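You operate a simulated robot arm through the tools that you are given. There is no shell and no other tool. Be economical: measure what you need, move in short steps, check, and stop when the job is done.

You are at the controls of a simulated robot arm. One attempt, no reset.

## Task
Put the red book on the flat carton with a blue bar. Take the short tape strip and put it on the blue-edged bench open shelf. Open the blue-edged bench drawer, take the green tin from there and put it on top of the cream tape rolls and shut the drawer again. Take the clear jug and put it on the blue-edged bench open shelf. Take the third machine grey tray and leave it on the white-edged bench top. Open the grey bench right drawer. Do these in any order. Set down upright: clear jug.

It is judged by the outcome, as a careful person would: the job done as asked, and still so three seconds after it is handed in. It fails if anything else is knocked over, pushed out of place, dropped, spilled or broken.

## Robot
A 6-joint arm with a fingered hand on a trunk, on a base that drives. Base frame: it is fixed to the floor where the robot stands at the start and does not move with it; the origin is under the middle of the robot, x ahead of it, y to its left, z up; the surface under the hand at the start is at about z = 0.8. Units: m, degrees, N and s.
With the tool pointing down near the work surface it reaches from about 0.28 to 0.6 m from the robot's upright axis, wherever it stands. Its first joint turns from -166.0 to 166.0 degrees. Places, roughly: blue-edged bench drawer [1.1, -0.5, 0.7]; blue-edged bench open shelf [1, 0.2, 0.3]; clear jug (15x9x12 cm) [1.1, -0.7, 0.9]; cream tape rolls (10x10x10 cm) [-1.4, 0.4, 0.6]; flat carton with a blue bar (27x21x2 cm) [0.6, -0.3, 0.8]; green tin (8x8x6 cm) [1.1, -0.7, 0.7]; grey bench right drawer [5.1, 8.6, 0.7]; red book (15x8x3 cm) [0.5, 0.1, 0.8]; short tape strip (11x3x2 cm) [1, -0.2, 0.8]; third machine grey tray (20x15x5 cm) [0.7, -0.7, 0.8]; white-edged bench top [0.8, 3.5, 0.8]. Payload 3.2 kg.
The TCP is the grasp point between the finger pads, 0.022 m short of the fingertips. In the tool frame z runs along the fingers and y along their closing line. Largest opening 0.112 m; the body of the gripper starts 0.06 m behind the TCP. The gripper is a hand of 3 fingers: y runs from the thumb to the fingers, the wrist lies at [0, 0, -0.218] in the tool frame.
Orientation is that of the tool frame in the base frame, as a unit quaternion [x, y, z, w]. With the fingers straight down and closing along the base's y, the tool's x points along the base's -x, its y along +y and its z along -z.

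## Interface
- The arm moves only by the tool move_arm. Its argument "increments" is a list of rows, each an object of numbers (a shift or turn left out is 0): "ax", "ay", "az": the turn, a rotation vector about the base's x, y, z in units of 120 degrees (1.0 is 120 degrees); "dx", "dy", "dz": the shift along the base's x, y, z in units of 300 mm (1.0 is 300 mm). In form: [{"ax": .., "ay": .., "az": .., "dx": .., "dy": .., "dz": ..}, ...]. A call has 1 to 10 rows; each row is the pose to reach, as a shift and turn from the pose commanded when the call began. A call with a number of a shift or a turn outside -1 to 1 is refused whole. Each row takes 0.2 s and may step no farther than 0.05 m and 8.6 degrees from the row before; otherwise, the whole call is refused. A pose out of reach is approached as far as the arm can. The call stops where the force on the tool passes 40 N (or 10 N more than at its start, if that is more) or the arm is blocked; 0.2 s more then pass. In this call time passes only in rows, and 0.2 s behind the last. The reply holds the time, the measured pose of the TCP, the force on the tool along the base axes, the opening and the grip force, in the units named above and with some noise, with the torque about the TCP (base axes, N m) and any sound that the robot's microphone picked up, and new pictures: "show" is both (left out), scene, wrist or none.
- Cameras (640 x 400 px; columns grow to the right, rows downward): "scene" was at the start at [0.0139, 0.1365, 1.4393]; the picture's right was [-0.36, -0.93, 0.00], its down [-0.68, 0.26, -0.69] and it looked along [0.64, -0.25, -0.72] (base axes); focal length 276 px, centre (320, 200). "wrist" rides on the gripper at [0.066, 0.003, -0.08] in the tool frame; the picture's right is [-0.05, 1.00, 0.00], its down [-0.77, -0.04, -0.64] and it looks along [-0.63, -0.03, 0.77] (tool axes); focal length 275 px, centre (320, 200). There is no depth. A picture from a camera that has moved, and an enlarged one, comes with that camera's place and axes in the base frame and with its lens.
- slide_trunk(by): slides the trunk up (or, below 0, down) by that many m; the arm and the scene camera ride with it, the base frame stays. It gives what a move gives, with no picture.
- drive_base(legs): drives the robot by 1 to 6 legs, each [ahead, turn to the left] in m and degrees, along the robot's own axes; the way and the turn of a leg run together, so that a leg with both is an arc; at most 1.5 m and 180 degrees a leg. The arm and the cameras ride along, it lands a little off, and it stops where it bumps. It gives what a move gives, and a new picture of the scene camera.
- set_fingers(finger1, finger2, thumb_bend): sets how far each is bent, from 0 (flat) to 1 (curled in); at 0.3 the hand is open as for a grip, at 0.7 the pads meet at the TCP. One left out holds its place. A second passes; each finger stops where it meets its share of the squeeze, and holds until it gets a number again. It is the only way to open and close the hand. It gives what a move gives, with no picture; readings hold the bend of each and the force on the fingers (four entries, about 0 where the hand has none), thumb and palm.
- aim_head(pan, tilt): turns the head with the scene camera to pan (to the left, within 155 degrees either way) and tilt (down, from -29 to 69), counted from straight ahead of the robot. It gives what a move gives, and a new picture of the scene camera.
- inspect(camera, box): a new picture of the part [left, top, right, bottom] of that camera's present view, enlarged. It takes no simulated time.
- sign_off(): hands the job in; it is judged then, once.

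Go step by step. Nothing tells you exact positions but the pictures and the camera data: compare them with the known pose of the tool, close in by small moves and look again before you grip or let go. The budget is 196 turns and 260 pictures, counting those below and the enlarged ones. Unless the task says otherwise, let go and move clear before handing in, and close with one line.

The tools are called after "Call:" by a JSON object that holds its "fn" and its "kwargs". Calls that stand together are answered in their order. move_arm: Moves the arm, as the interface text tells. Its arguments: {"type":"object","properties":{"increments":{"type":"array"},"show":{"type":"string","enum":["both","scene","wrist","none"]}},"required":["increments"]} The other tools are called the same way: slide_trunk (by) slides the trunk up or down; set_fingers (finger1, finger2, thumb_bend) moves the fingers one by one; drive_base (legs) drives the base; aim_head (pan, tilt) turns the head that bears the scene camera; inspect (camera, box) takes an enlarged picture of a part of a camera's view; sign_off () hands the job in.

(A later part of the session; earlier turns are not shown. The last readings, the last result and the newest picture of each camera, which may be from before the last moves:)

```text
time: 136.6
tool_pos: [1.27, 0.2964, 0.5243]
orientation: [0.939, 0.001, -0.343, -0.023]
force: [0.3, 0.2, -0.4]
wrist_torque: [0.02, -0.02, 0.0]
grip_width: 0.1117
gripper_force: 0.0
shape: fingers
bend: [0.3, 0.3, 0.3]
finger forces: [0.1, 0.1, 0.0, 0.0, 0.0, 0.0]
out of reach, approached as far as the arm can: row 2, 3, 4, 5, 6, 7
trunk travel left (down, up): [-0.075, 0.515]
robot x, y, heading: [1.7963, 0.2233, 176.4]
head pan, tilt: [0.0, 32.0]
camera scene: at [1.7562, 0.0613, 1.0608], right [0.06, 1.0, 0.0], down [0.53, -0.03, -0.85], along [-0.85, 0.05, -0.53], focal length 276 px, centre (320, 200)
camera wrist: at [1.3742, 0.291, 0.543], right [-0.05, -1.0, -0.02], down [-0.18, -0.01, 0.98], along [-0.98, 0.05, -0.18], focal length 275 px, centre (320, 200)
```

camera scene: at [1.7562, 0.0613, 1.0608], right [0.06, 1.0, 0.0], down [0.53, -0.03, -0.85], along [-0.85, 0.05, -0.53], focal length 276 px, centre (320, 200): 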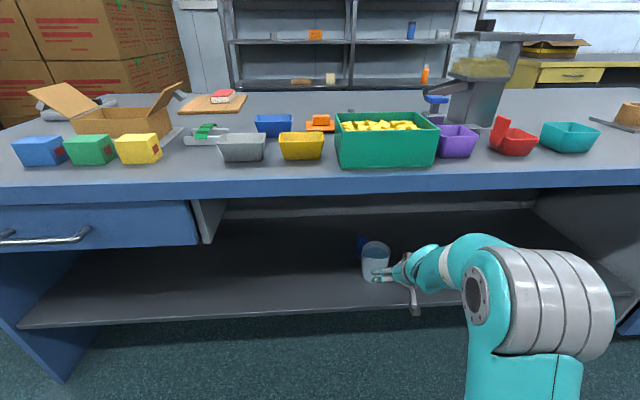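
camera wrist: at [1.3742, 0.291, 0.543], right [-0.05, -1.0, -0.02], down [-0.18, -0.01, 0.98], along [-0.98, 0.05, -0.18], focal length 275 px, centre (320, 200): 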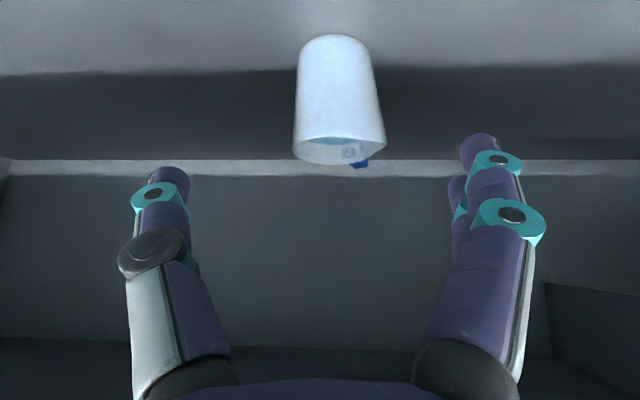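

The jug stands upright on the shelf. Back off, raise the trunk, and look closely at the tape strip.

Call:
{"fn": "drive_base", "kwargs": {"legs": [[-0.2, 0]]}}

Call:
{"fn": "slide_trunk", "kwargs": {"by": 0.4}}

Call:
{"fn": "aim_head", "kwargs": {"pan": 12, "tilt": 40}}

Call:
{"fn": "inspect", "kwargs": {"camera": "scene", "box": [120, 60, 420, 250]}}

```text
time: 138.2
tool_pos: [1.4691, 0.2884, 0.5233]
orientation: [0.939, -0.002, -0.344, -0.025]
force: [0.0, 1.2, -0.1]
wrist_torque: [-0.02, 0.0, -0.01]
grip_width: 0.1114
gripper_force: 0.0
shape: fingers
bend: [0.3, 0.3, 0.3]
finger forces: [0.0, 0.0, 0.0, 0.1, 0.0, 0.0]
trunk travel left (down, up): [-0.075, 0.515]
robot x, y, heading: [1.9971, 0.2119, 175.8]
head pan, tilt: [0.0, 32.0]
camera scene: at [1.9539, 0.0484, 1.0608], right [0.07, 1.0, 0.0], down [0.53, -0.04, -0.85], along [-0.85, 0.06, -0.53], focal length 276 px, centre (320, 200)
```

scene: 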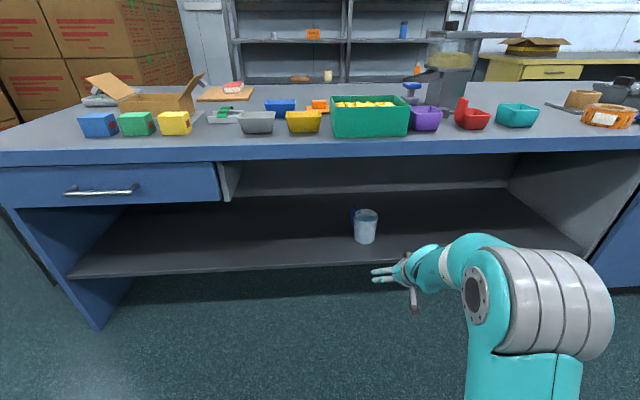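

```text
time: 142.1
tool_pos: [1.4684, 0.2878, 0.9249]
orientation: [0.939, -0.002, -0.344, -0.025]
force: [-0.1, 0.3, 0.2]
wrist_torque: [0.0, 0.03, -0.01]
grip_width: 0.1114
gripper_force: 0.0
shape: fingers
bend: [0.3, 0.3, 0.3]
finger forces: [0.1, 0.0, 0.0, 0.0, 0.0, 0.0]
trunk travel left (down, up): [-0.475, 0.115]
robot x, y, heading: [1.9969, 0.2137, 175.8]
head pan, tilt: [0.0, 32.0]
```

```text
time: 142.8
tool_pos: [1.4701, 0.2872, 0.9232]
orientation: [0.939, -0.003, -0.344, -0.026]
force: [-0.4, -0.1, -0.5]
wrist_torque: [0.0, 0.01, 0.03]
grip_width: 0.1114
gripper_force: 0.1
shape: fingers
bend: [0.3, 0.3, 0.3]
finger forces: [0.1, 0.1, 0.1, 0.0, 0.1, 0.0]
trunk travel left (down, up): [-0.475, 0.115]
robot x, y, heading: [1.994, 0.2106, 176.1]
head pan, tilt: [12.0, 40.0]
camera scene: at [1.959, 0.0304, 1.4486], right [-0.14, 0.99, 0.0], down [0.64, 0.09, -0.77], along [-0.76, -0.11, -0.64], focal length 276 px, centre (320, 200)
```

scene: 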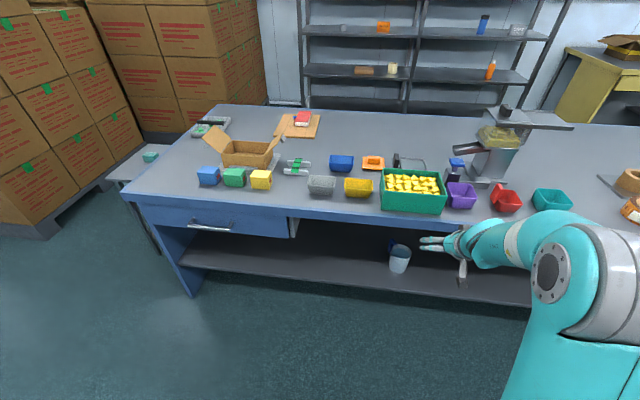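

```text
2.11 times, centred on (270, 155) of scene
camera zoom: at [1.959, 0.0304, 1.4486], right [-0.14, 0.99, 0.0], down [0.64, 0.09, -0.77], along [-0.76, -0.11, -0.64], focal length 582 px, centre (425, 295)
```

zoom: 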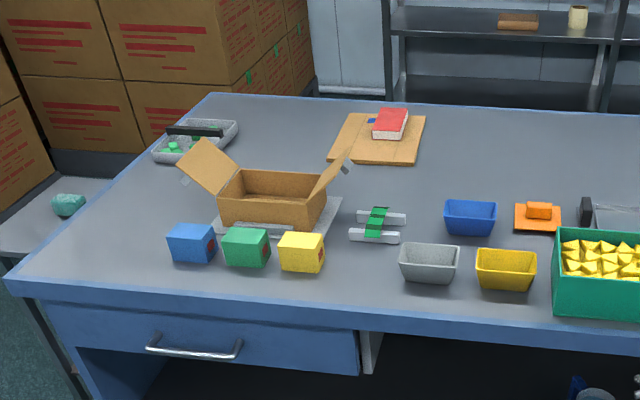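

The strip is the green piece lying across two short pale bars. I'll raise and level the tool, then drive to stand right in front of it.

Call:
{"fn": "move_arm", "kwargs": {"increments": [{"ax": -0.005, "ay": -0.067, "dz": 0.1}, {"ax": -0.01, "ay": -0.134, "dz": 0.2}, {"ax": -0.015, "ay": -0.201, "dz": 0.3}, {"ax": -0.02, "ay": -0.268, "dz": 0.4, "dx": 0.05}, {"ax": -0.025, "ay": -0.335, "dz": 0.5, "dx": 0.1}], "show": "none"}}

Call:
{"fn": "drive_base", "kwargs": {"legs": [[0, 51], [0.55, 0], [0, -47]]}}

```text
time: 144.0
tool_pos: [1.4978, 0.2885, 1.0739]
orientation: [1.0, -0.001, 0.001, -0.001]
force: [0.1, 0.3, 0.8]
wrist_torque: [-0.02, 0.01, 0.02]
grip_width: 0.1115
gripper_force: 0.2
shape: fingers
bend: [0.3, 0.3, 0.3]
finger forces: [0.0, 0.1, 0.0, 0.1, 0.1, 0.0]
out of reach, approached as far as the arm can: row 1
trunk travel left (down, up): [-0.475, 0.115]
robot x, y, heading: [1.9919, 0.212, 176.1]
head pan, tilt: [12.0, 40.0]
```

```text
time: 151.6
tool_pos: [1.112, -0.129, 1.0745]
orientation: [1.0, 0.019, 0.0, 0.0]
force: [0.5, -0.2, 0.0]
wrist_torque: [0.01, 0.01, 0.02]
grip_width: 0.1117
gripper_force: 0.1
shape: fingers
bend: [0.3, 0.3, 0.3]
finger forces: [0.0, 0.0, 0.0, 0.0, 0.1, 0.0]
trunk travel left (down, up): [-0.475, 0.115]
robot x, y, heading: [1.6123, -0.1829, 178.4]
head pan, tilt: [12.0, 40.0]
camera scene: at [1.5844, -0.3681, 1.4486], right [-0.18, 0.98, 0.0], down [0.63, 0.12, -0.77], along [-0.75, -0.14, -0.64], focal length 276 px, centre (320, 200)
```

scene: 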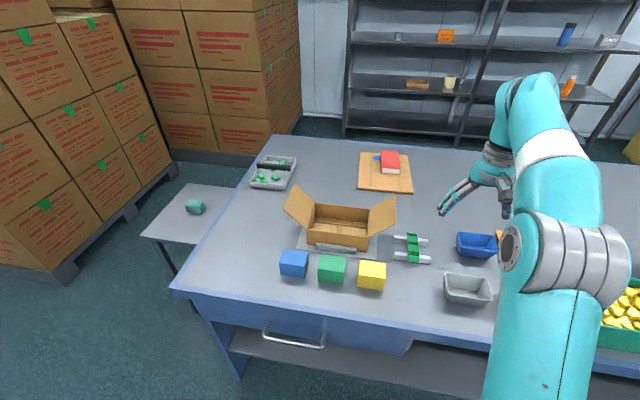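

Call:
{"fn": "inspect", "kwargs": {"camera": "scene", "box": [360, 210, 480, 285]}}

Call:
{"fn": "move_arm", "kwargs": {"increments": [{"dy": -0.1, "dx": -0.03, "dz": -0.05}, {"dy": -0.2, "dx": -0.06, "dz": -0.1}, {"dy": -0.25, "dx": -0.1, "dz": -0.2}], "show": "wrist"}}

```text
5.33 times, centred on (420, 248) of scene
camera zoom: at [1.5844, -0.3681, 1.4486], right [-0.18, 0.98, 0.0], down [0.63, 0.12, -0.77], along [-0.75, -0.14, -0.64], focal length 1473 px, centre (-213, -53)
```

zoom: 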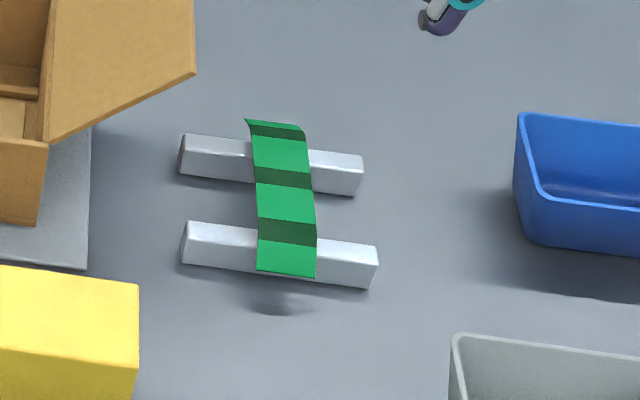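

```text
time: 152.4
tool_pos: [1.0817, -0.2077, 1.0131]
orientation: [1.0, 0.017, 0.0, -0.001]
force: [-0.4, 0.1, 0.1]
wrist_torque: [0.03, -0.01, -0.03]
grip_width: 0.1116
gripper_force: 0.1
shape: fingers
bend: [0.3, 0.3, 0.3]
finger forces: [0.0, 0.0, 0.1, 0.0, 0.0, 0.0]
trunk travel left (down, up): [-0.475, 0.115]
robot x, y, heading: [1.6123, -0.1802, 178.1]
head pan, tilt: [12.0, 40.0]
camera wrist: at [1.1487, -0.2084, 1.0933], right [-0.01, -1.0, 0.0], down [-0.77, 0.01, 0.64], along [-0.64, 0.01, -0.77], focal length 275 px, centre (320, 200)
```

wrist: 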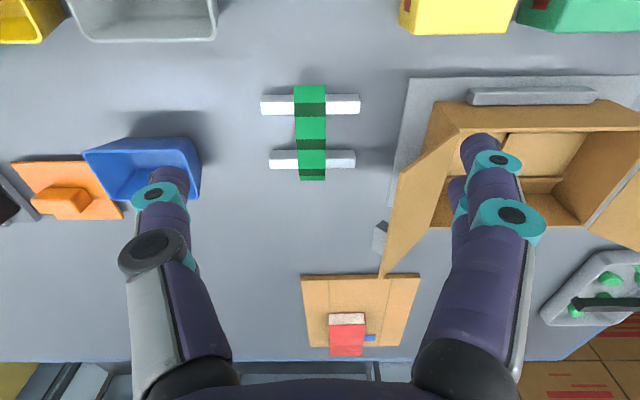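

The strip (11×3 cm) lies over two rails about 4 cm apart, so I'd best pinch its middle with one finger and thumb only. Test finger2 flat to see which finger is which, while centring and descending to about z 0.92.

Call:
{"fn": "set_fingers", "kwargs": {"finger2": 0.0}}

Call:
{"fn": "move_arm", "kwargs": {"increments": [{"az": 0.008, "dx": -0.08, "dy": 0.015, "dz": -0.1}, {"az": 0.016, "dx": -0.16, "dy": 0.03, "dz": -0.2}, {"az": 0.016, "dx": -0.22, "dy": 0.035, "dz": -0.3}], "show": "wrist"}}

```text
time: 153.4
tool_pos: [1.0813, -0.2062, 1.0121]
orientation: [1.0, 0.02, -0.001, -0.001]
force: [0.0, 0.0, 0.3]
wrist_torque: [0.02, 0.03, -0.02]
grip_width: 0.1118
gripper_force: 0.1
shape: fingers
bend: [0.3, 0.0, 0.3]
finger forces: [0.0, 0.1, 0.0, 0.0, 0.1, 0.0]
trunk travel left (down, up): [-0.475, 0.115]
robot x, y, heading: [1.6134, -0.1828, 178.6]
head pan, tilt: [12.0, 40.0]
```

```text
time: 154.1
tool_pos: [1.0308, -0.1979, 0.9457]
orientation: [0.999, 0.036, 0.005, 0.001]
force: [18.3, 1.9, 3.8]
wrist_torque: [-0.24, -0.25, 1.16]
grip_width: 0.1142
gripper_force: 8.9
shape: fingers
bend: [0.28, 0.0, 0.3]
finger forces: [18.1, 0.1, 0.0, 0.1, 0.0, 0.0]
trunk travel left (down, up): [-0.475, 0.115]
robot x, y, heading: [1.6152, -0.187, 178.1]
head pan, tilt: [12.0, 40.0]
stopped in row 3: the force on the tool passed its limit at 59 N (the readings are from after the stop); the commanded pose is now the measured one
camera wrist: at [1.098, -0.1963, 1.027], right [0.03, -1.0, 0.0], down [-0.78, -0.02, 0.63], along [-0.63, -0.02, -0.78], focal length 275 px, centre (320, 200)
```

wrist: 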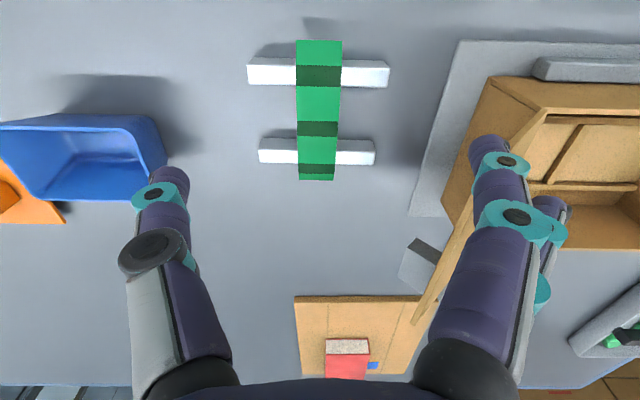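

The flat finger bumped the cardboard box's raised flap. Back away toward +x and up at once, and put finger2 back.

Call:
{"fn": "move_arm", "kwargs": {"increments": [{"dx": 0.07, "dy": 0.03}, {"dx": 0.12, "dy": 0.05, "dz": 0.08}, {"dx": 0.12, "dy": 0.05, "dz": 0.2, "az": -0.035}], "show": "none"}}

Call:
{"fn": "set_fingers", "kwargs": {"finger2": 0.3}}

Call:
{"fn": "inspect", "kwargs": {"camera": "scene", "box": [230, 160, 530, 350]}}

```text
time: 154.9
tool_pos: [1.067, -0.1829, 1.0054]
orientation: [1.0, 0.0, 0.005, 0.001]
force: [-0.2, 0.2, 0.9]
wrist_torque: [-0.06, 0.03, -0.02]
grip_width: 0.112
gripper_force: 0.0
shape: fingers
bend: [0.3, 0.0, 0.3]
finger forces: [0.1, 0.0, 0.1, 0.1, 0.1, 0.0]
trunk travel left (down, up): [-0.475, 0.115]
robot x, y, heading: [1.6119, -0.1835, 178.2]
head pan, tilt: [12.0, 40.0]
```

```text
time: 155.9
tool_pos: [1.0681, -0.1819, 1.0042]
orientation: [1.0, 0.0, 0.005, 0.001]
force: [-0.9, 1.2, -0.6]
wrist_torque: [0.02, -0.02, -0.05]
grip_width: 0.1122
gripper_force: 0.0
shape: fingers
bend: [0.3, 0.3, 0.3]
finger forces: [0.1, 0.0, 0.0, 0.1, 0.1, 0.0]
trunk travel left (down, up): [-0.475, 0.115]
robot x, y, heading: [1.6133, -0.1864, 178.2]
head pan, tilt: [12.0, 40.0]
```

```text
2.11 times, centred on (380, 255) of scene
camera zoom: at [1.5844, -0.3683, 1.4486], right [-0.18, 0.98, 0.0], down [0.63, 0.12, -0.77], along [-0.75, -0.14, -0.64], focal length 582 px, centre (194, 84)
```

zoom: 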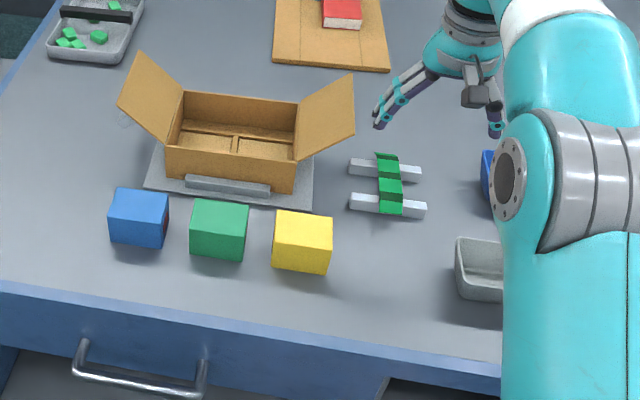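

The box hasn't moved. Its flap reaches to y≈-0.25 at x≤1.0, so I'll pitch the tool 45° forward: the palm then stays at x>1.05, clear of the flap, and it suits the shelf too.

Call:
{"fn": "move_arm", "kwargs": {"increments": [{"ay": 0.063, "dx": 0.05}, {"ay": 0.126, "dx": 0.1, "dy": -0.015}, {"ay": 0.19, "dx": 0.15, "dy": -0.03, "dz": -0.05}, {"ay": 0.253, "dx": 0.2, "dy": -0.05, "dz": -0.12}, {"ay": 0.316, "dx": 0.2, "dy": -0.05, "dz": -0.2}, {"ay": 0.375, "dx": 0.2, "dy": -0.05, "dz": -0.28}], "show": "wrist"}}

```text
time: 157.3
tool_pos: [1.126, -0.1986, 0.9198]
orientation: [0.926, 0.0, -0.377, 0.001]
force: [-0.1, 0.0, 1.1]
wrist_torque: [0.05, 0.01, 0.01]
grip_width: 0.1116
gripper_force: 0.0
shape: fingers
bend: [0.3, 0.3, 0.3]
finger forces: [0.0, 0.1, 0.0, 0.1, 0.0, 0.0]
trunk travel left (down, up): [-0.475, 0.115]
robot x, y, heading: [1.6135, -0.1866, 178.4]
head pan, tilt: [12.0, 40.0]
camera wrist: at [1.2306, -0.2014, 0.9316], right [-0.03, -1.0, 0.03], down [-0.11, 0.04, 0.99], along [-0.99, 0.03, -0.11], focal length 275 px, centre (320, 200)
```

wrist: 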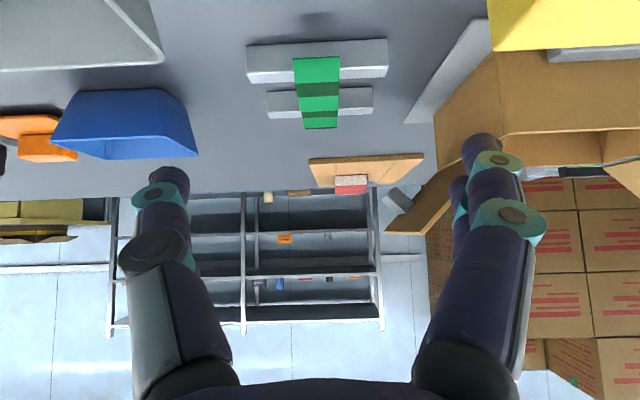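

Call:
{"fn": "inspect", "kwargs": {"camera": "wrist", "box": [220, 10, 420, 145]}}

```text
2.96 times, centred on (320, 78) of wrist
camera zoom: at [1.2306, -0.2014, 0.9316], right [-0.03, -1.0, 0.03], down [-0.11, 0.04, 0.99], along [-0.99, 0.03, -0.11], focal length 816 px, centre (320, 563)
```

zoom: 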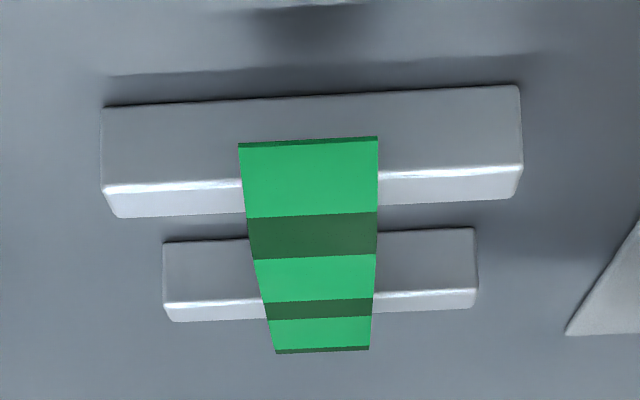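

The strip is a thin flat tape resting on the two rails at z≈0.824; the gap's centre is x≈1.015, y≈-0.194. Narrow the hand to clear the flap and move in over it.

Call:
{"fn": "set_fingers", "kwargs": {"finger1": 0.45, "finger2": 0.45, "thumb_bend": 0.45}}

Call:
{"fn": "move_arm", "kwargs": {"increments": [{"dx": -0.12, "dy": 0.015}, {"dx": -0.24, "dy": 0.015}, {"dx": -0.36, "dy": 0.015, "dz": -0.05}, {"dx": -0.36, "dy": 0.015, "dz": -0.15}]}}

```text
time: 158.3
tool_pos: [1.1246, -0.198, 0.9209]
orientation: [0.925, 0.001, -0.379, 0.002]
force: [-0.2, -0.6, 0.5]
wrist_torque: [0.02, 0.0, 0.02]
grip_width: 0.0702
gripper_force: 0.1
shape: fingers
bend: [0.45, 0.45, 0.45]
finger forces: [0.1, 0.0, 0.1, 0.0, 0.0, 0.0]
trunk travel left (down, up): [-0.475, 0.115]
robot x, y, heading: [1.6122, -0.1861, 178.3]
head pan, tilt: [12.0, 40.0]
```

```text
time: 159.3
tool_pos: [1.0175, -0.1944, 0.8723]
orientation: [0.926, 0.0, -0.378, 0.001]
force: [-0.2, 0.9, 0.6]
wrist_torque: [0.02, 0.02, 0.02]
grip_width: 0.0697
gripper_force: 0.0
shape: fingers
bend: [0.45, 0.45, 0.45]
finger forces: [0.0, 0.1, 0.0, 0.0, 0.1, 0.1]
trunk travel left (down, up): [-0.475, 0.115]
robot x, y, heading: [1.6131, -0.1849, 178.1]
head pan, tilt: [12.0, 40.0]
camera scene: at [1.5842, -0.3683, 1.4486], right [-0.18, 0.98, 0.0], down [0.63, 0.12, -0.77], along [-0.75, -0.14, -0.64], focal length 276 px, centre (320, 200)
camera wrist: at [1.1224, -0.197, 0.8834], right [-0.03, -1.0, 0.03], down [-0.1, 0.04, 0.99], along [-0.99, 0.03, -0.11], focal length 275 px, centre (320, 200)
```

scene: 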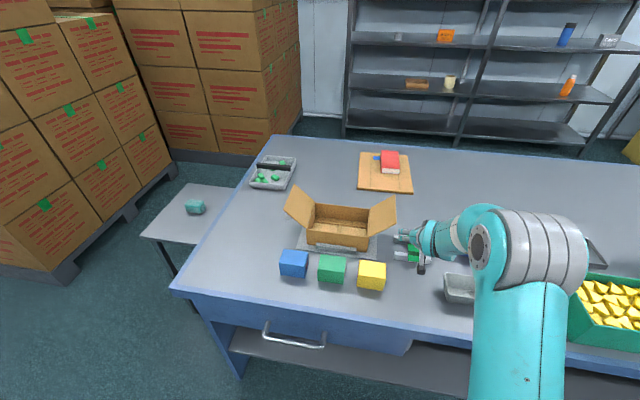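
wrist: 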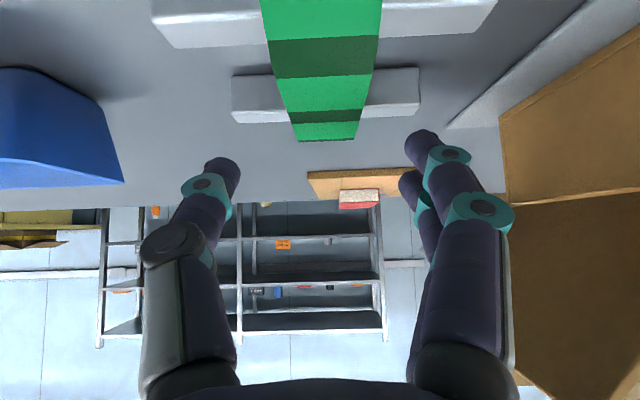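

Well aligned. Shift 4 mm forward and lower to z≈0.842, then pinch.

Call:
{"fn": "move_arm", "kwargs": {"increments": [{"dx": -0.012, "dz": -0.05}, {"dx": -0.012, "dz": -0.1}], "show": "wrist"}}

```text
time: 159.9
tool_pos: [1.0146, -0.195, 0.8433]
orientation: [0.926, 0.001, -0.378, 0.002]
force: [1.3, -0.9, -0.3]
wrist_torque: [-0.02, 0.02, 0.01]
grip_width: 0.0704
gripper_force: 0.0
shape: fingers
bend: [0.45, 0.45, 0.45]
finger forces: [0.0, 0.0, 0.1, 0.1, 0.1, 0.1]
trunk travel left (down, up): [-0.475, 0.115]
robot x, y, heading: [1.6144, -0.1874, 178.4]
head pan, tilt: [12.0, 40.0]
camera wrist: at [1.1202, -0.197, 0.8549], right [-0.03, -1.0, 0.03], down [-0.1, 0.04, 0.99], along [-0.99, 0.03, -0.11], focal length 275 px, centre (320, 200)
```

wrist: 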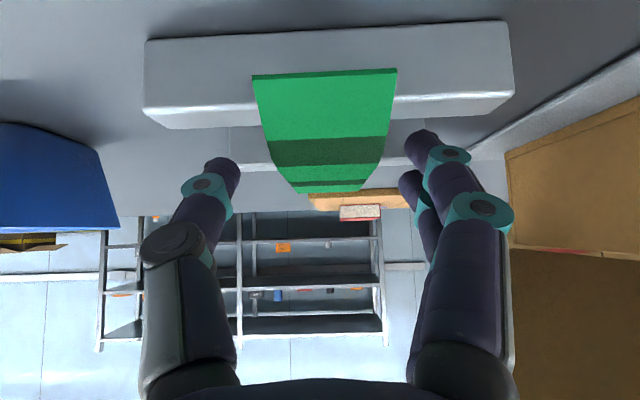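

The fingertips reach about 1 cm below the tape's plane on both sides. Close and lift a little.

Call:
{"fn": "set_fingers", "kwargs": {"finger1": 0.7, "finger2": 0.7, "thumb_bend": 0.7}}

Call:
{"fn": "move_arm", "kwargs": {"increments": [{"dz": 0.05}, {"dz": 0.12}, {"dz": 0.25}]}}

```text
time: 160.9
tool_pos: [1.0155, -0.1936, 0.8438]
orientation: [0.926, 0.001, -0.378, 0.002]
force: [0.4, -0.2, -0.9]
wrist_torque: [-0.01, 0.0, 0.03]
grip_width: 0.0257
gripper_force: 10.6
shape: fingers
bend: [0.62, 0.62, 0.64]
finger forces: [5.3, 5.3, 0.1, 0.0, 10.4, 0.1]
trunk travel left (down, up): [-0.475, 0.115]
robot x, y, heading: [1.6142, -0.1872, 178.2]
head pan, tilt: [12.0, 40.0]
```

```text
time: 161.7
tool_pos: [1.013, -0.1932, 0.9084]
orientation: [0.925, 0.002, -0.379, 0.006]
force: [0.4, 0.1, 0.0]
wrist_torque: [-0.03, -0.01, -0.01]
grip_width: 0.0255
gripper_force: 10.4
shape: fingers
bend: [0.62, 0.62, 0.64]
finger forces: [5.3, 5.2, 0.0, 0.0, 10.5, 0.0]
out of reach, approached as far as the arm can: row 3
trunk travel left (down, up): [-0.475, 0.115]
robot x, y, heading: [1.6139, -0.1813, 178.2]
head pan, tilt: [12.0, 40.0]
camera scene: at [1.5842, -0.3683, 1.4485], right [-0.18, 0.98, 0.0], down [0.63, 0.12, -0.77], along [-0.75, -0.14, -0.64], focal length 276 px, centre (320, 200)
camera wrist: at [1.1184, -0.1955, 0.9199], right [-0.03, -1.0, 0.04], down [-0.1, 0.04, 0.99], along [-0.99, 0.02, -0.1], focal length 275 px, centre (320, 200)
```

scene: 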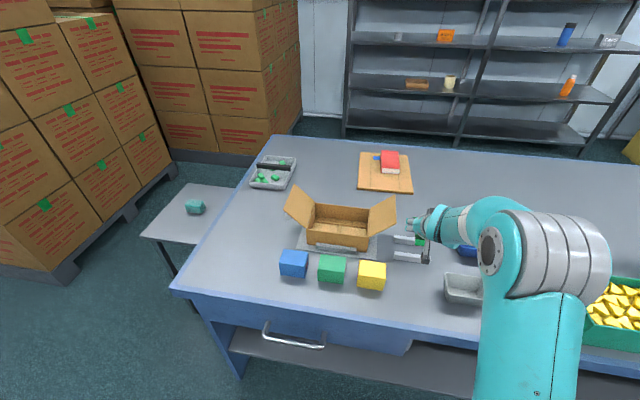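
wrist: 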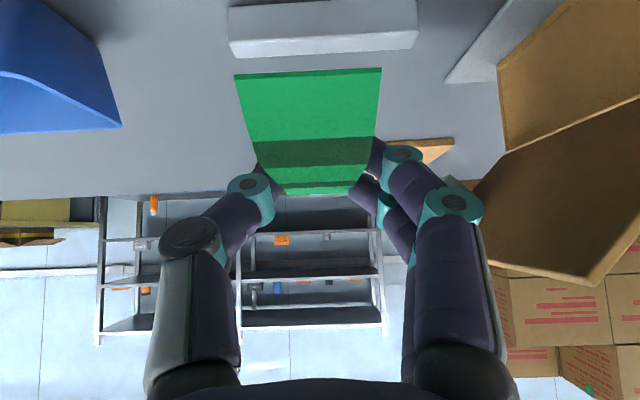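

Strip in hand, rails undisturbed. Draw it back off the bench, reverse, lower the trunk and go to the shelf.

Call:
{"fn": "move_arm", "kwargs": {"increments": [{"dx": 0.14, "dz": 0.03}, {"dx": 0.28, "dz": 0.06}, {"dx": 0.42, "dz": 0.1}, {"dx": 0.56, "dz": 0.1}, {"dx": 0.7, "dz": 0.1}, {"dx": 0.84, "dz": 0.1}], "show": "none"}}

Call:
{"fn": "drive_base", "kwargs": {"legs": [[-0.2, 0]]}}

Call:
{"fn": "slide_trunk", "kwargs": {"by": -0.4}}

Call:
{"fn": "aim_head", "kwargs": {"pan": 0, "tilt": 35}}

```text
time: 163.1
tool_pos: [1.211, -0.1945, 0.9604]
orientation: [0.926, 0.001, -0.378, 0.002]
force: [0.3, 0.3, -0.1]
wrist_torque: [0.02, 0.01, -0.01]
grip_width: 0.0255
gripper_force: 10.4
shape: fingers
bend: [0.62, 0.62, 0.64]
finger forces: [5.2, 5.2, 0.0, 0.0, 10.4, 0.0]
out of reach, approached as far as the arm can: row 5, 6
trunk travel left (down, up): [-0.475, 0.115]
robot x, y, heading: [1.6133, -0.1858, 178.3]
head pan, tilt: [12.0, 40.0]
```

```text
time: 164.7
tool_pos: [1.4078, -0.2008, 0.9607]
orientation: [0.926, 0.001, -0.377, 0.001]
force: [0.0, 0.2, 0.0]
wrist_torque: [0.02, -0.01, -0.02]
grip_width: 0.0256
gripper_force: 10.7
shape: fingers
bend: [0.62, 0.62, 0.64]
finger forces: [5.1, 5.2, 0.1, 0.1, 10.3, 0.0]
trunk travel left (down, up): [-0.475, 0.115]
robot x, y, heading: [1.8093, -0.1866, 178.4]
head pan, tilt: [12.0, 40.0]
camera scene: at [1.7815, -0.3739, 1.4486], right [-0.18, 0.98, 0.0], down [0.63, 0.12, -0.77], along [-0.75, -0.14, -0.64], focal length 276 px, centre (320, 200)
```

scene: 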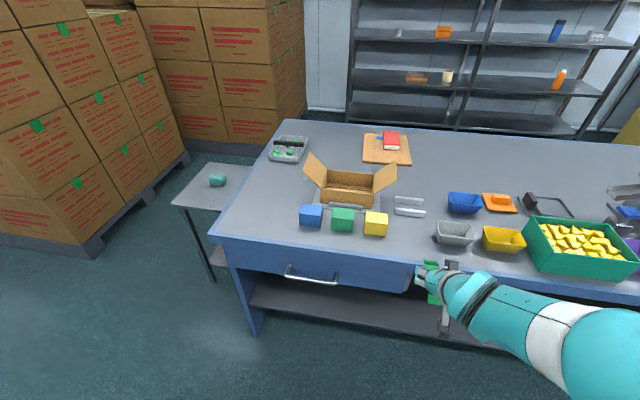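

```text
time: 168.5
tool_pos: [1.407, -0.2008, 0.5595]
orientation: [0.926, 0.001, -0.378, 0.002]
force: [0.5, -1.3, -0.1]
wrist_torque: [0.01, -0.02, 0.01]
grip_width: 0.0254
gripper_force: 9.9
shape: fingers
bend: [0.62, 0.62, 0.64]
finger forces: [5.2, 5.2, 0.0, 0.0, 10.4, 0.1]
trunk travel left (down, up): [-0.075, 0.515]
robot x, y, heading: [1.8121, -0.1853, 178.4]
head pan, tilt: [12.0, 40.0]
```

```text
time: 169.2
tool_pos: [1.4076, -0.2008, 0.5606]
orientation: [0.926, 0.001, -0.378, 0.002]
force: [-0.1, 0.0, 0.1]
wrist_torque: [0.0, -0.04, 0.03]
grip_width: 0.0256
gripper_force: 11.0
shape: fingers
bend: [0.62, 0.62, 0.64]
finger forces: [5.2, 5.2, 0.1, 0.1, 10.4, 0.1]
trunk travel left (down, up): [-0.075, 0.515]
robot x, y, heading: [1.811, -0.1889, 178.3]
head pan, tilt: [0.0, 35.0]
camera scene: at [1.7766, -0.3561, 1.0561], right [0.03, 1.0, 0.0], down [0.57, -0.02, -0.82], along [-0.82, 0.02, -0.57], focal length 276 px, centre (320, 200)
```

scene: 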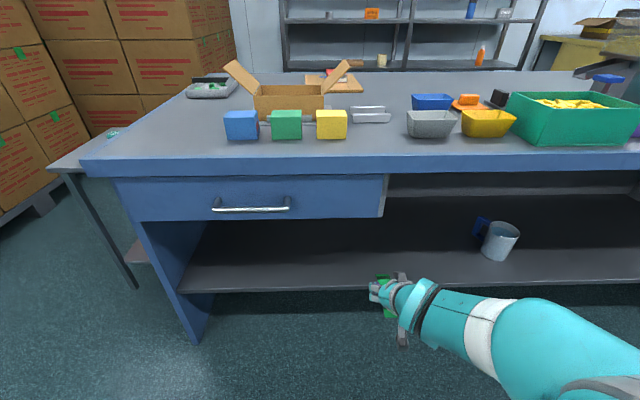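

Move to the shelf opening at y≈0 and in, lowering as I go.

Call:
{"fn": "move_arm", "kwargs": {"increments": [{"dy": 0.14, "dz": -0.06}, {"dy": 0.27, "dz": -0.13}, {"dy": 0.4, "dz": -0.2}, {"dy": 0.53, "dz": -0.26, "dx": -0.05}, {"dy": 0.62, "dz": -0.33, "dx": -0.15}, {"dy": 0.66, "dz": -0.38, "dx": -0.28}, {"dy": 0.66, "dz": -0.42, "dx": -0.42}, {"dy": 0.66, "dz": -0.45, "dx": -0.56}, {"dy": 0.66, "dz": -0.48, "dx": -0.7}, {"dy": 0.66, "dz": -0.5, "dx": -0.85}]}}

```text
time: 171.4
tool_pos: [1.1522, 0.0003, 0.4133]
orientation: [0.926, 0.002, -0.378, 0.002]
force: [-0.4, -0.3, 0.7]
wrist_torque: [0.02, -0.05, 0.03]
grip_width: 0.0253
gripper_force: 9.7
shape: fingers
bend: [0.63, 0.63, 0.64]
finger forces: [5.1, 5.1, 0.0, 0.1, 10.1, 0.1]
out of reach, approached as far as the arm can: row 1, 2, 3
trunk travel left (down, up): [-0.075, 0.515]
robot x, y, heading: [1.8092, -0.1909, 178.4]
head pan, tilt: [0.0, 35.0]
camera scene: at [1.7767, -0.356, 1.0562], right [0.03, 1.0, 0.0], down [0.57, -0.02, -0.82], along [-0.82, 0.02, -0.57], focal length 276 px, centre (320, 200)
camera wrist: at [1.2567, -0.0028, 0.4249], right [-0.03, -1.0, 0.03], down [-0.11, 0.04, 0.99], along [-0.99, 0.03, -0.11], focal length 275 px, centre (320, 200)
```

scene: 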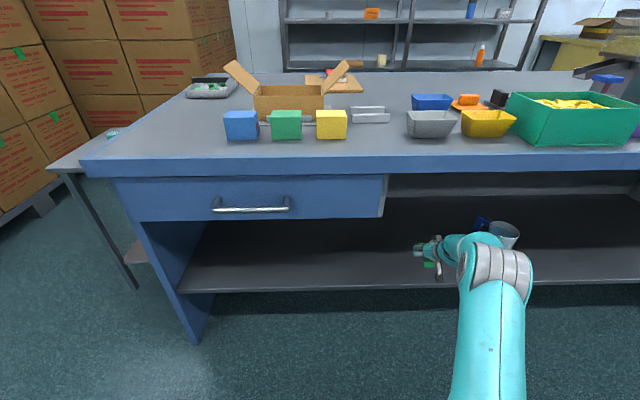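
wrist: 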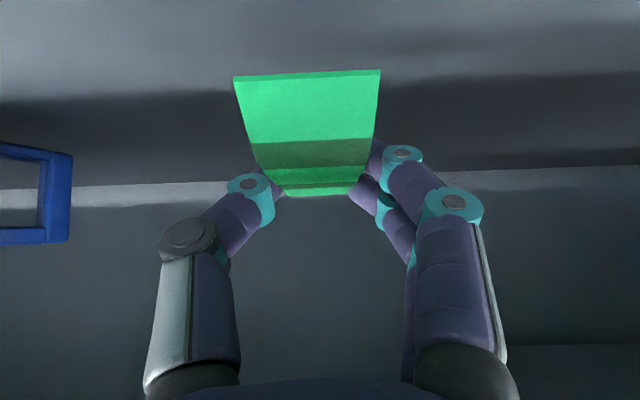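

Go 6 cm further in and lower to just above the shelf.

Call:
{"fn": "move_arm", "kwargs": {"increments": [{"dx": -0.12}, {"dx": -0.2, "dz": -0.05}, {"dx": -0.2, "dz": -0.11}, {"dx": -0.2, "dz": -0.16}, {"dx": -0.2, "dz": -0.19}], "show": "wrist"}}

```text
time: 172.7
tool_pos: [1.0926, -0.0011, 0.3535]
orientation: [0.926, 0.002, -0.378, 0.002]
force: [-0.8, -0.1, -0.1]
wrist_torque: [0.0, -0.02, -0.01]
grip_width: 0.025
gripper_force: 10.7
shape: fingers
bend: [0.63, 0.63, 0.64]
finger forces: [5.1, 5.1, 0.1, 0.0, 10.0, 0.0]
trunk travel left (down, up): [-0.075, 0.515]
robot x, y, heading: [1.8096, -0.1882, 178.7]
head pan, tilt: [0.0, 35.0]
camera wrist: at [1.1977, -0.0041, 0.3652], right [-0.03, -1.0, 0.03], down [-0.11, 0.04, 0.99], along [-0.99, 0.03, -0.11], focal length 275 px, centre (320, 200)
```

wrist: 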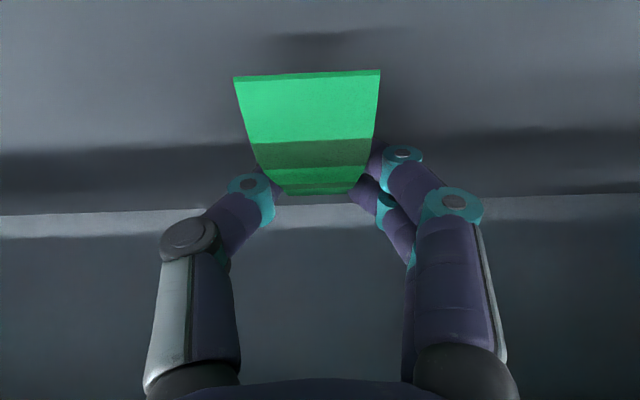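

Call:
{"fn": "move_arm", "kwargs": {"increments": [{"dz": -0.015}, {"dz": -0.03}, {"dz": -0.045}], "show": "wrist"}}

```text
time: 173.4
tool_pos: [1.0911, -0.002, 0.347]
orientation: [0.924, 0.0, -0.382, 0.001]
force: [-4.8, -2.4, 24.6]
wrist_torque: [-0.51, 0.34, -0.05]
grip_width: 0.0247
gripper_force: 23.5
shape: fingers
bend: [0.68, 0.63, 0.64]
finger forces: [31.6, 4.9, 0.0, 0.1, 11.0, 0.0]
trunk travel left (down, up): [-0.075, 0.515]
robot x, y, heading: [1.8112, -0.1948, 178.6]
head pan, tilt: [0.0, 35.0]
camera wrist: at [1.1973, -0.0062, 0.3575], right [-0.03, -1.0, 0.03], down [-0.1, 0.04, 0.99], along [-0.99, 0.03, -0.1], focal length 275 px, centre (320, 200)
```

wrist: 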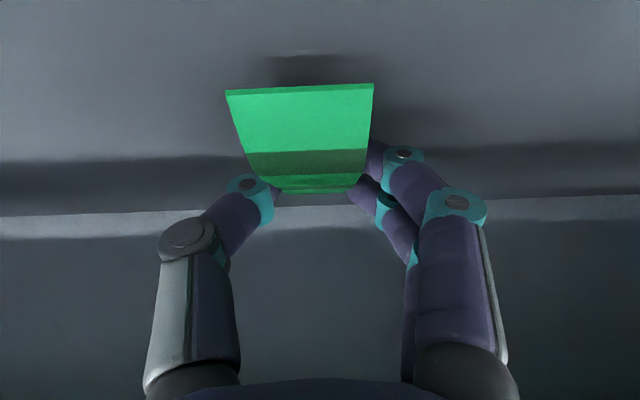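

The fingertip touches the shelf with the tape about 1 cm above it. Ease up slightly and release, then withdraw.

Call:
{"fn": "move_arm", "kwargs": {"increments": [{"dz": 0.01}], "show": "none"}}

Call:
{"fn": "set_fingers", "kwargs": {"finger1": 0.4, "finger2": 0.4, "thumb_bend": 0.4}}

Call:
{"fn": "move_arm", "kwargs": {"increments": [{"dz": 0.06}, {"dz": 0.15, "dx": 0.06}, {"dz": 0.24, "dx": 0.16}, {"dz": 0.3, "dx": 0.28}, {"dz": 0.3, "dx": 0.42}, {"dz": 0.3, "dx": 0.56}, {"dz": 0.3, "dx": 0.7}]}}

```text
time: 173.8
tool_pos: [1.0927, -0.0042, 0.3461]
orientation: [0.925, 0.002, -0.381, 0.0]
force: [-7.5, -1.4, 23.8]
wrist_torque: [-0.42, 0.38, -0.14]
grip_width: 0.0249
gripper_force: 23.3
shape: fingers
bend: [0.68, 0.63, 0.64]
finger forces: [30.9, 4.9, 0.1, 0.0, 11.2, 0.0]
trunk travel left (down, up): [-0.075, 0.515]
robot x, y, heading: [1.8126, -0.1882, 178.8]
head pan, tilt: [0.0, 35.0]
```

```text
time: 174.8
tool_pos: [1.0953, -0.0027, 0.3453]
orientation: [0.925, 0.001, -0.379, 0.001]
force: [-4.6, 2.8, 21.4]
wrist_torque: [-0.31, 0.21, -0.16]
grip_width: 0.0558
gripper_force: 10.4
shape: fingers
bend: [0.74, 0.4, 0.4]
finger forces: [21.3, 0.1, 0.1, 0.1, 0.1, 0.0]
trunk travel left (down, up): [-0.075, 0.515]
robot x, y, heading: [1.8065, -0.1875, 178.5]
head pan, tilt: [0.0, 35.0]
```

```text
time: 176.4
tool_pos: [1.3047, -0.0011, 0.4319]
orientation: [0.926, 0.001, -0.377, 0.001]
force: [0.3, -0.4, 0.1]
wrist_torque: [-0.02, 0.01, -0.02]
grip_width: 0.0833
gripper_force: 0.0
shape: fingers
bend: [0.4, 0.4, 0.4]
finger forces: [0.0, 0.1, 0.1, 0.1, 0.0, 0.0]
trunk travel left (down, up): [-0.075, 0.515]
robot x, y, heading: [1.8096, -0.1909, 178.1]
head pan, tilt: [0.0, 35.0]
camera scene: at [1.7764, -0.356, 1.0561], right [0.03, 1.0, 0.0], down [0.57, -0.02, -0.82], along [-0.82, 0.02, -0.57], focal length 276 px, centre (320, 200)
camera wrist: at [1.411, -0.005, 0.4439], right [-0.03, -1.0, 0.03], down [-0.11, 0.04, 0.99], along [-0.99, 0.03, -0.11], focal length 275 px, centre (320, 200)
```

scene: 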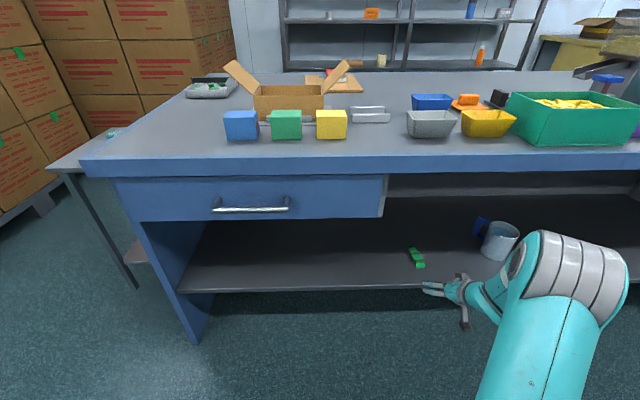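
wrist: 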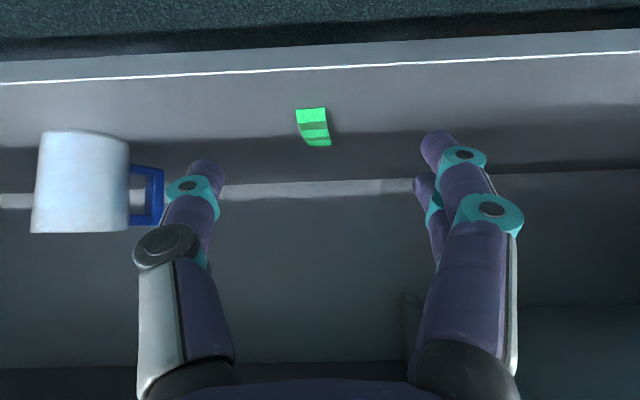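

The tape rests on the shelf beside the jug. Next is the drawer: handle bar at about (1.27, -0.50, 0.685). I'll reposition squarely in front of it with the trunk at mid height.

Call:
{"fn": "slide_trunk", "kwargs": {"by": 0.2}}

Call:
{"fn": "drive_base", "kwargs": {"legs": [[-0.08, 0], [0, -60], [-0.33, 0], [0, 61]]}}

```text
time: 178.6
tool_pos: [1.3058, -0.0014, 0.6314]
orientation: [0.926, 0.001, -0.378, 0.002]
force: [0.6, 0.1, 0.0]
wrist_torque: [-0.01, 0.0, 0.02]
grip_width: 0.0832
gripper_force: 0.0
shape: fingers
bend: [0.4, 0.4, 0.4]
finger forces: [0.0, 0.1, 0.0, 0.0, 0.1, 0.1]
trunk travel left (down, up): [-0.275, 0.315]
robot x, y, heading: [1.8095, -0.1896, 178.3]
head pan, tilt: [0.0, 35.0]
```

```text
time: 186.7
tool_pos: [1.5487, -0.2821, 0.6326]
orientation: [0.926, -0.007, -0.378, -0.002]
force: [-0.1, -0.2, 0.5]
wrist_torque: [-0.03, 0.0, -0.02]
grip_width: 0.0834
gripper_force: 0.1
shape: fingers
bend: [0.4, 0.4, 0.4]
finger forces: [0.0, 0.1, 0.0, 0.0, 0.1, 0.1]
trunk travel left (down, up): [-0.275, 0.315]
robot x, y, heading: [2.0541, -0.4792, 177.3]
head pan, tilt: [0.0, 35.0]
camera scene: at [2.0136, -0.6453, 1.2561], right [0.04, 1.0, 0.0], down [0.57, -0.03, -0.82], along [-0.82, 0.04, -0.57], focal length 276 px, centre (320, 200)
```

scene: 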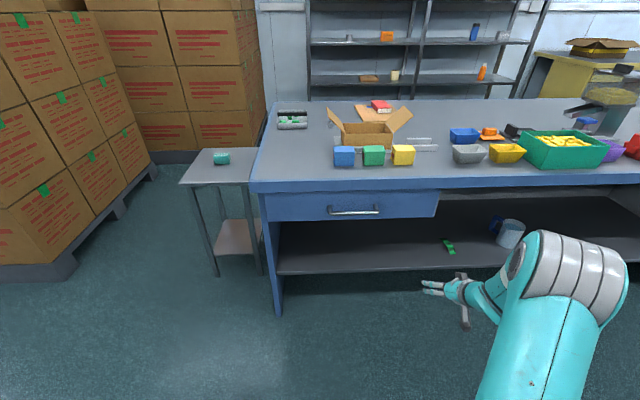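

Handle at about (1.27, -0.494, 0.69). Bring the tool level, pointing at the drawer, in front of the handle.

Call:
{"fn": "move_arm", "kwargs": {"increments": [{"ay": 0.06, "dy": -0.11, "dz": 0.03}, {"ay": 0.12, "dy": -0.22, "dz": 0.06}, {"ay": 0.18, "dy": -0.33, "dz": 0.1}, {"ay": 0.24, "dy": -0.44, "dz": 0.13}, {"ay": 0.3, "dy": -0.55, "dz": 0.16}, {"ay": 0.365, "dy": -0.66, "dz": 0.2}], "show": "none"}}

Call:
{"fn": "move_arm", "kwargs": {"increments": [{"ax": 0.07}, {"ax": 0.14}, {"ax": 0.21}, {"ax": 0.28}, {"ax": 0.35}, {"ax": 0.42}, {"ax": 0.49}, {"ax": 0.56}, {"ax": 0.63}, {"ax": 0.7}]}}

```text
time: 188.1
tool_pos: [1.55, -0.4834, 0.693]
orientation: [0.719, -0.007, -0.695, 0.002]
force: [0.2, 0.9, 0.7]
wrist_torque: [-0.04, -0.02, 0.02]
grip_width: 0.0833
gripper_force: 0.0
shape: fingers
bend: [0.4, 0.4, 0.4]
finger forces: [0.0, 0.1, 0.0, 0.0, 0.0, 0.0]
trunk travel left (down, up): [-0.275, 0.315]
robot x, y, heading: [2.0517, -0.4756, 177.5]
head pan, tilt: [0.0, 35.0]
```

```text
time: 190.2
tool_pos: [1.5488, -0.481, 0.6926]
orientation: [0.533, 0.462, -0.521, -0.481]
force: [0.2, -0.1, -0.7]
wrist_torque: [-0.03, 0.02, 0.01]
grip_width: 0.083
gripper_force: 0.0
shape: fingers
bend: [0.4, 0.4, 0.4]
finger forces: [0.0, 0.0, 0.0, 0.0, 0.1, 0.0]
trunk travel left (down, up): [-0.275, 0.315]
robot x, y, heading: [2.048, -0.4801, 177.3]
head pan, tilt: [0.0, 35.0]
camera scene: at [2.0136, -0.6453, 1.2561], right [0.04, 1.0, 0.0], down [0.57, -0.03, -0.82], along [-0.82, 0.04, -0.57], focal length 276 px, centre (320, 200)
camera wrist: at [1.6326, -0.4178, 0.682], right [-0.01, -0.16, -0.99], down [0.61, -0.78, 0.12], along [-0.79, -0.6, 0.11], focal length 275 px, centre (320, 200)
```

scene: 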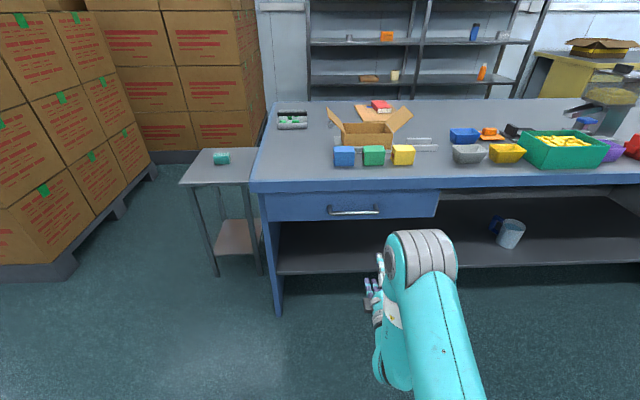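
wrist: 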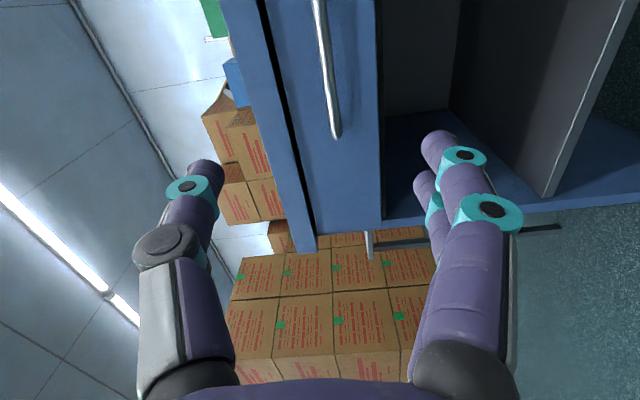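

Rolled fine: the fingers will close above and below the bar, and height matches (bar z≈0.693). Finish the last few degrees of roll and advance to 6 cm before the bar.

Call:
{"fn": "move_arm", "kwargs": {"increments": [{"ax": 0.03, "dx": -0.14}, {"ax": 0.055, "dx": -0.28, "dy": -0.01}, {"ax": 0.055, "dx": -0.42, "dy": -0.02}, {"ax": 0.055, "dx": -0.56, "dy": -0.03}, {"ax": 0.055, "dx": -0.7, "dy": -0.03}], "show": "wrist"}}

```text
time: 191.4
tool_pos: [1.3368, -0.4913, 0.6891]
orientation: [-0.505, -0.489, 0.495, 0.51]
force: [-0.1, -0.1, 0.1]
wrist_torque: [-0.03, -0.03, -0.03]
grip_width: 0.0831
gripper_force: 0.0
shape: fingers
bend: [0.4, 0.4, 0.4]
finger forces: [0.0, 0.0, 0.0, 0.1, 0.0, 0.0]
trunk travel left (down, up): [-0.275, 0.315]
robot x, y, heading: [2.0498, -0.4807, 177.2]
head pan, tilt: [0.0, 35.0]
camera wrist: at [1.4216, -0.428, 0.6863], right [-0.01, -0.05, -1.0], down [0.61, -0.79, 0.03], along [-0.79, -0.61, 0.04], focal length 275 px, centre (320, 200)
```

wrist: 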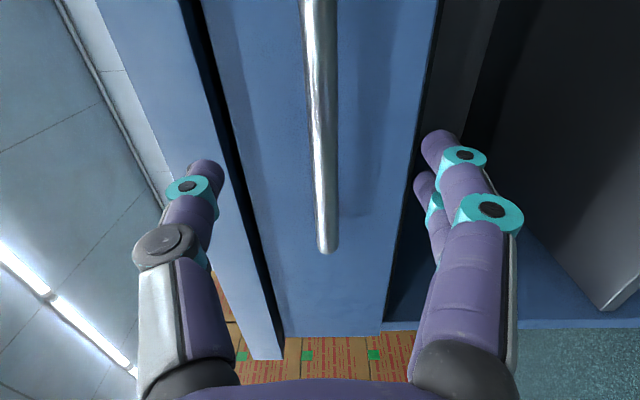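

Bar is centred between thumb and fingers at x≈1.282. Advance 5.3 cm and close on it.

Call:
{"fn": "move_arm", "kwargs": {"increments": [{"dx": -0.09}, {"dx": -0.177}], "show": "none"}}

Call:
{"fn": "set_fingers", "kwargs": {"finger1": 0.75, "finger2": 0.75, "thumb_bend": 0.75}}

Call:
{"fn": "inspect", "kwargs": {"camera": "wrist", "box": [0, 0, 640, 400]}}

```text
time: 192.1
tool_pos: [1.2851, -0.49, 0.6934]
orientation: [-0.506, -0.489, 0.495, 0.509]
force: [-0.7, -0.8, -0.2]
wrist_torque: [0.0, -0.01, -0.01]
grip_width: 0.0834
gripper_force: 0.0
shape: fingers
bend: [0.4, 0.4, 0.4]
finger forces: [0.0, 0.0, 0.0, 0.1, 0.0, 0.0]
trunk travel left (down, up): [-0.275, 0.315]
robot x, y, heading: [2.0473, -0.4802, 177.3]
head pan, tilt: [0.0, 35.0]
```

```text
time: 193.1
tool_pos: [1.2849, -0.491, 0.6922]
orientation: [-0.506, -0.49, 0.494, 0.51]
force: [-2.8, 1.6, -3.3]
wrist_torque: [0.0, -0.01, -0.01]
grip_width: 0.0001
gripper_force: 4.5
shape: fingers
bend: [0.73, 0.74, 0.73]
finger forces: [3.4, 2.9, 0.1, 0.1, 2.9, 0.1]
trunk travel left (down, up): [-0.275, 0.315]
robot x, y, heading: [2.0516, -0.4768, 177.3]
head pan, tilt: [0.0, 35.0]
```

```text
1.00 times, centred on (320, 200) of wrist (not enlarged: the box is as wide or as high as the picture)
camera zoom: at [1.3686, -0.4271, 0.6882], right [-0.01, -0.05, -1.0], down [0.61, -0.79, 0.03], along [-0.79, -0.61, 0.04], focal length 275 px, centre (320, 200)
```

zoom: 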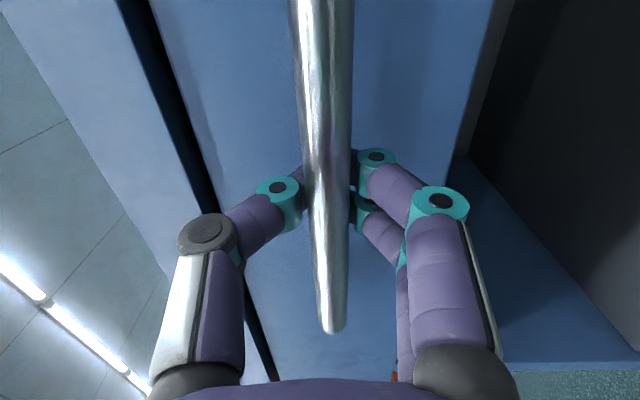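

The fingers met behind the bar, hooking it. Pull by reversing the base 10 cm first and watch.

Call:
{"fn": "drive_base", "kwargs": {"legs": [[-0.1, 0]]}}

```text
time: 194.2
tool_pos: [1.3837, -0.4932, 0.6917]
orientation: [-0.507, -0.488, 0.494, 0.511]
force: [0.3, 0.1, -0.1]
wrist_torque: [0.01, 0.0, -0.01]
grip_width: 0.0002
gripper_force: 0.0
shape: fingers
bend: [0.74, 0.74, 0.74]
finger forces: [0.0, 0.0, 0.0, 0.0, 0.0, 0.0]
trunk travel left (down, up): [-0.275, 0.315]
robot x, y, heading: [2.1516, -0.4858, 177.3]
head pan, tilt: [0.0, 35.0]
camera scene: at [2.1114, -0.6498, 1.2561], right [0.05, 1.0, 0.0], down [0.57, -0.03, -0.82], along [-0.82, 0.04, -0.57], focal length 276 px, centre (320, 200)
```

scene: 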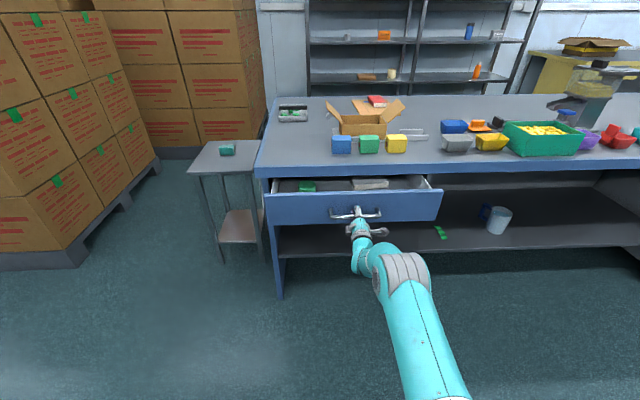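

The drawer slides nicely; the green tin is visible at the left. Pull another 17 cm.

Call:
{"fn": "drive_base", "kwargs": {"legs": [[-0.17, 0]]}}

```text
time: 195.6
tool_pos: [1.5517, -0.5048, 0.6929]
orientation: [-0.505, -0.49, 0.495, 0.51]
force: [-0.1, 0.3, -0.1]
wrist_torque: [0.02, 0.0, -0.03]
grip_width: 0.0
gripper_force: 0.1
shape: fingers
bend: [0.74, 0.74, 0.74]
finger forces: [0.0, 0.0, 0.1, 0.0, 0.1, 0.0]
trunk travel left (down, up): [-0.275, 0.315]
robot x, y, heading: [2.3165, -0.4921, 177.3]
head pan, tilt: [0.0, 35.0]
camera scene: at [2.2798, -0.6576, 1.2561], right [0.04, 1.0, 0.0], down [0.57, -0.02, -0.82], along [-0.82, 0.04, -0.57], focal length 276 px, centre (320, 200)
```

scene: 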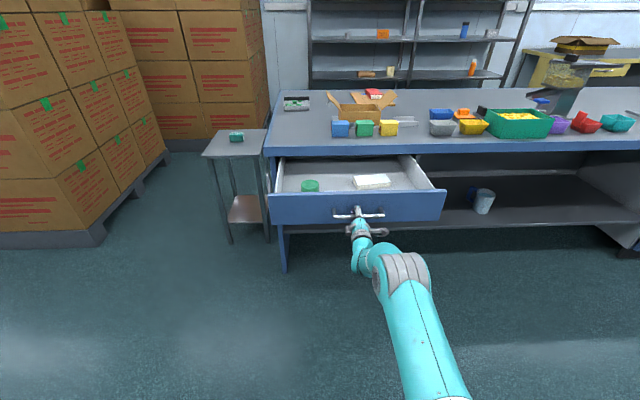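

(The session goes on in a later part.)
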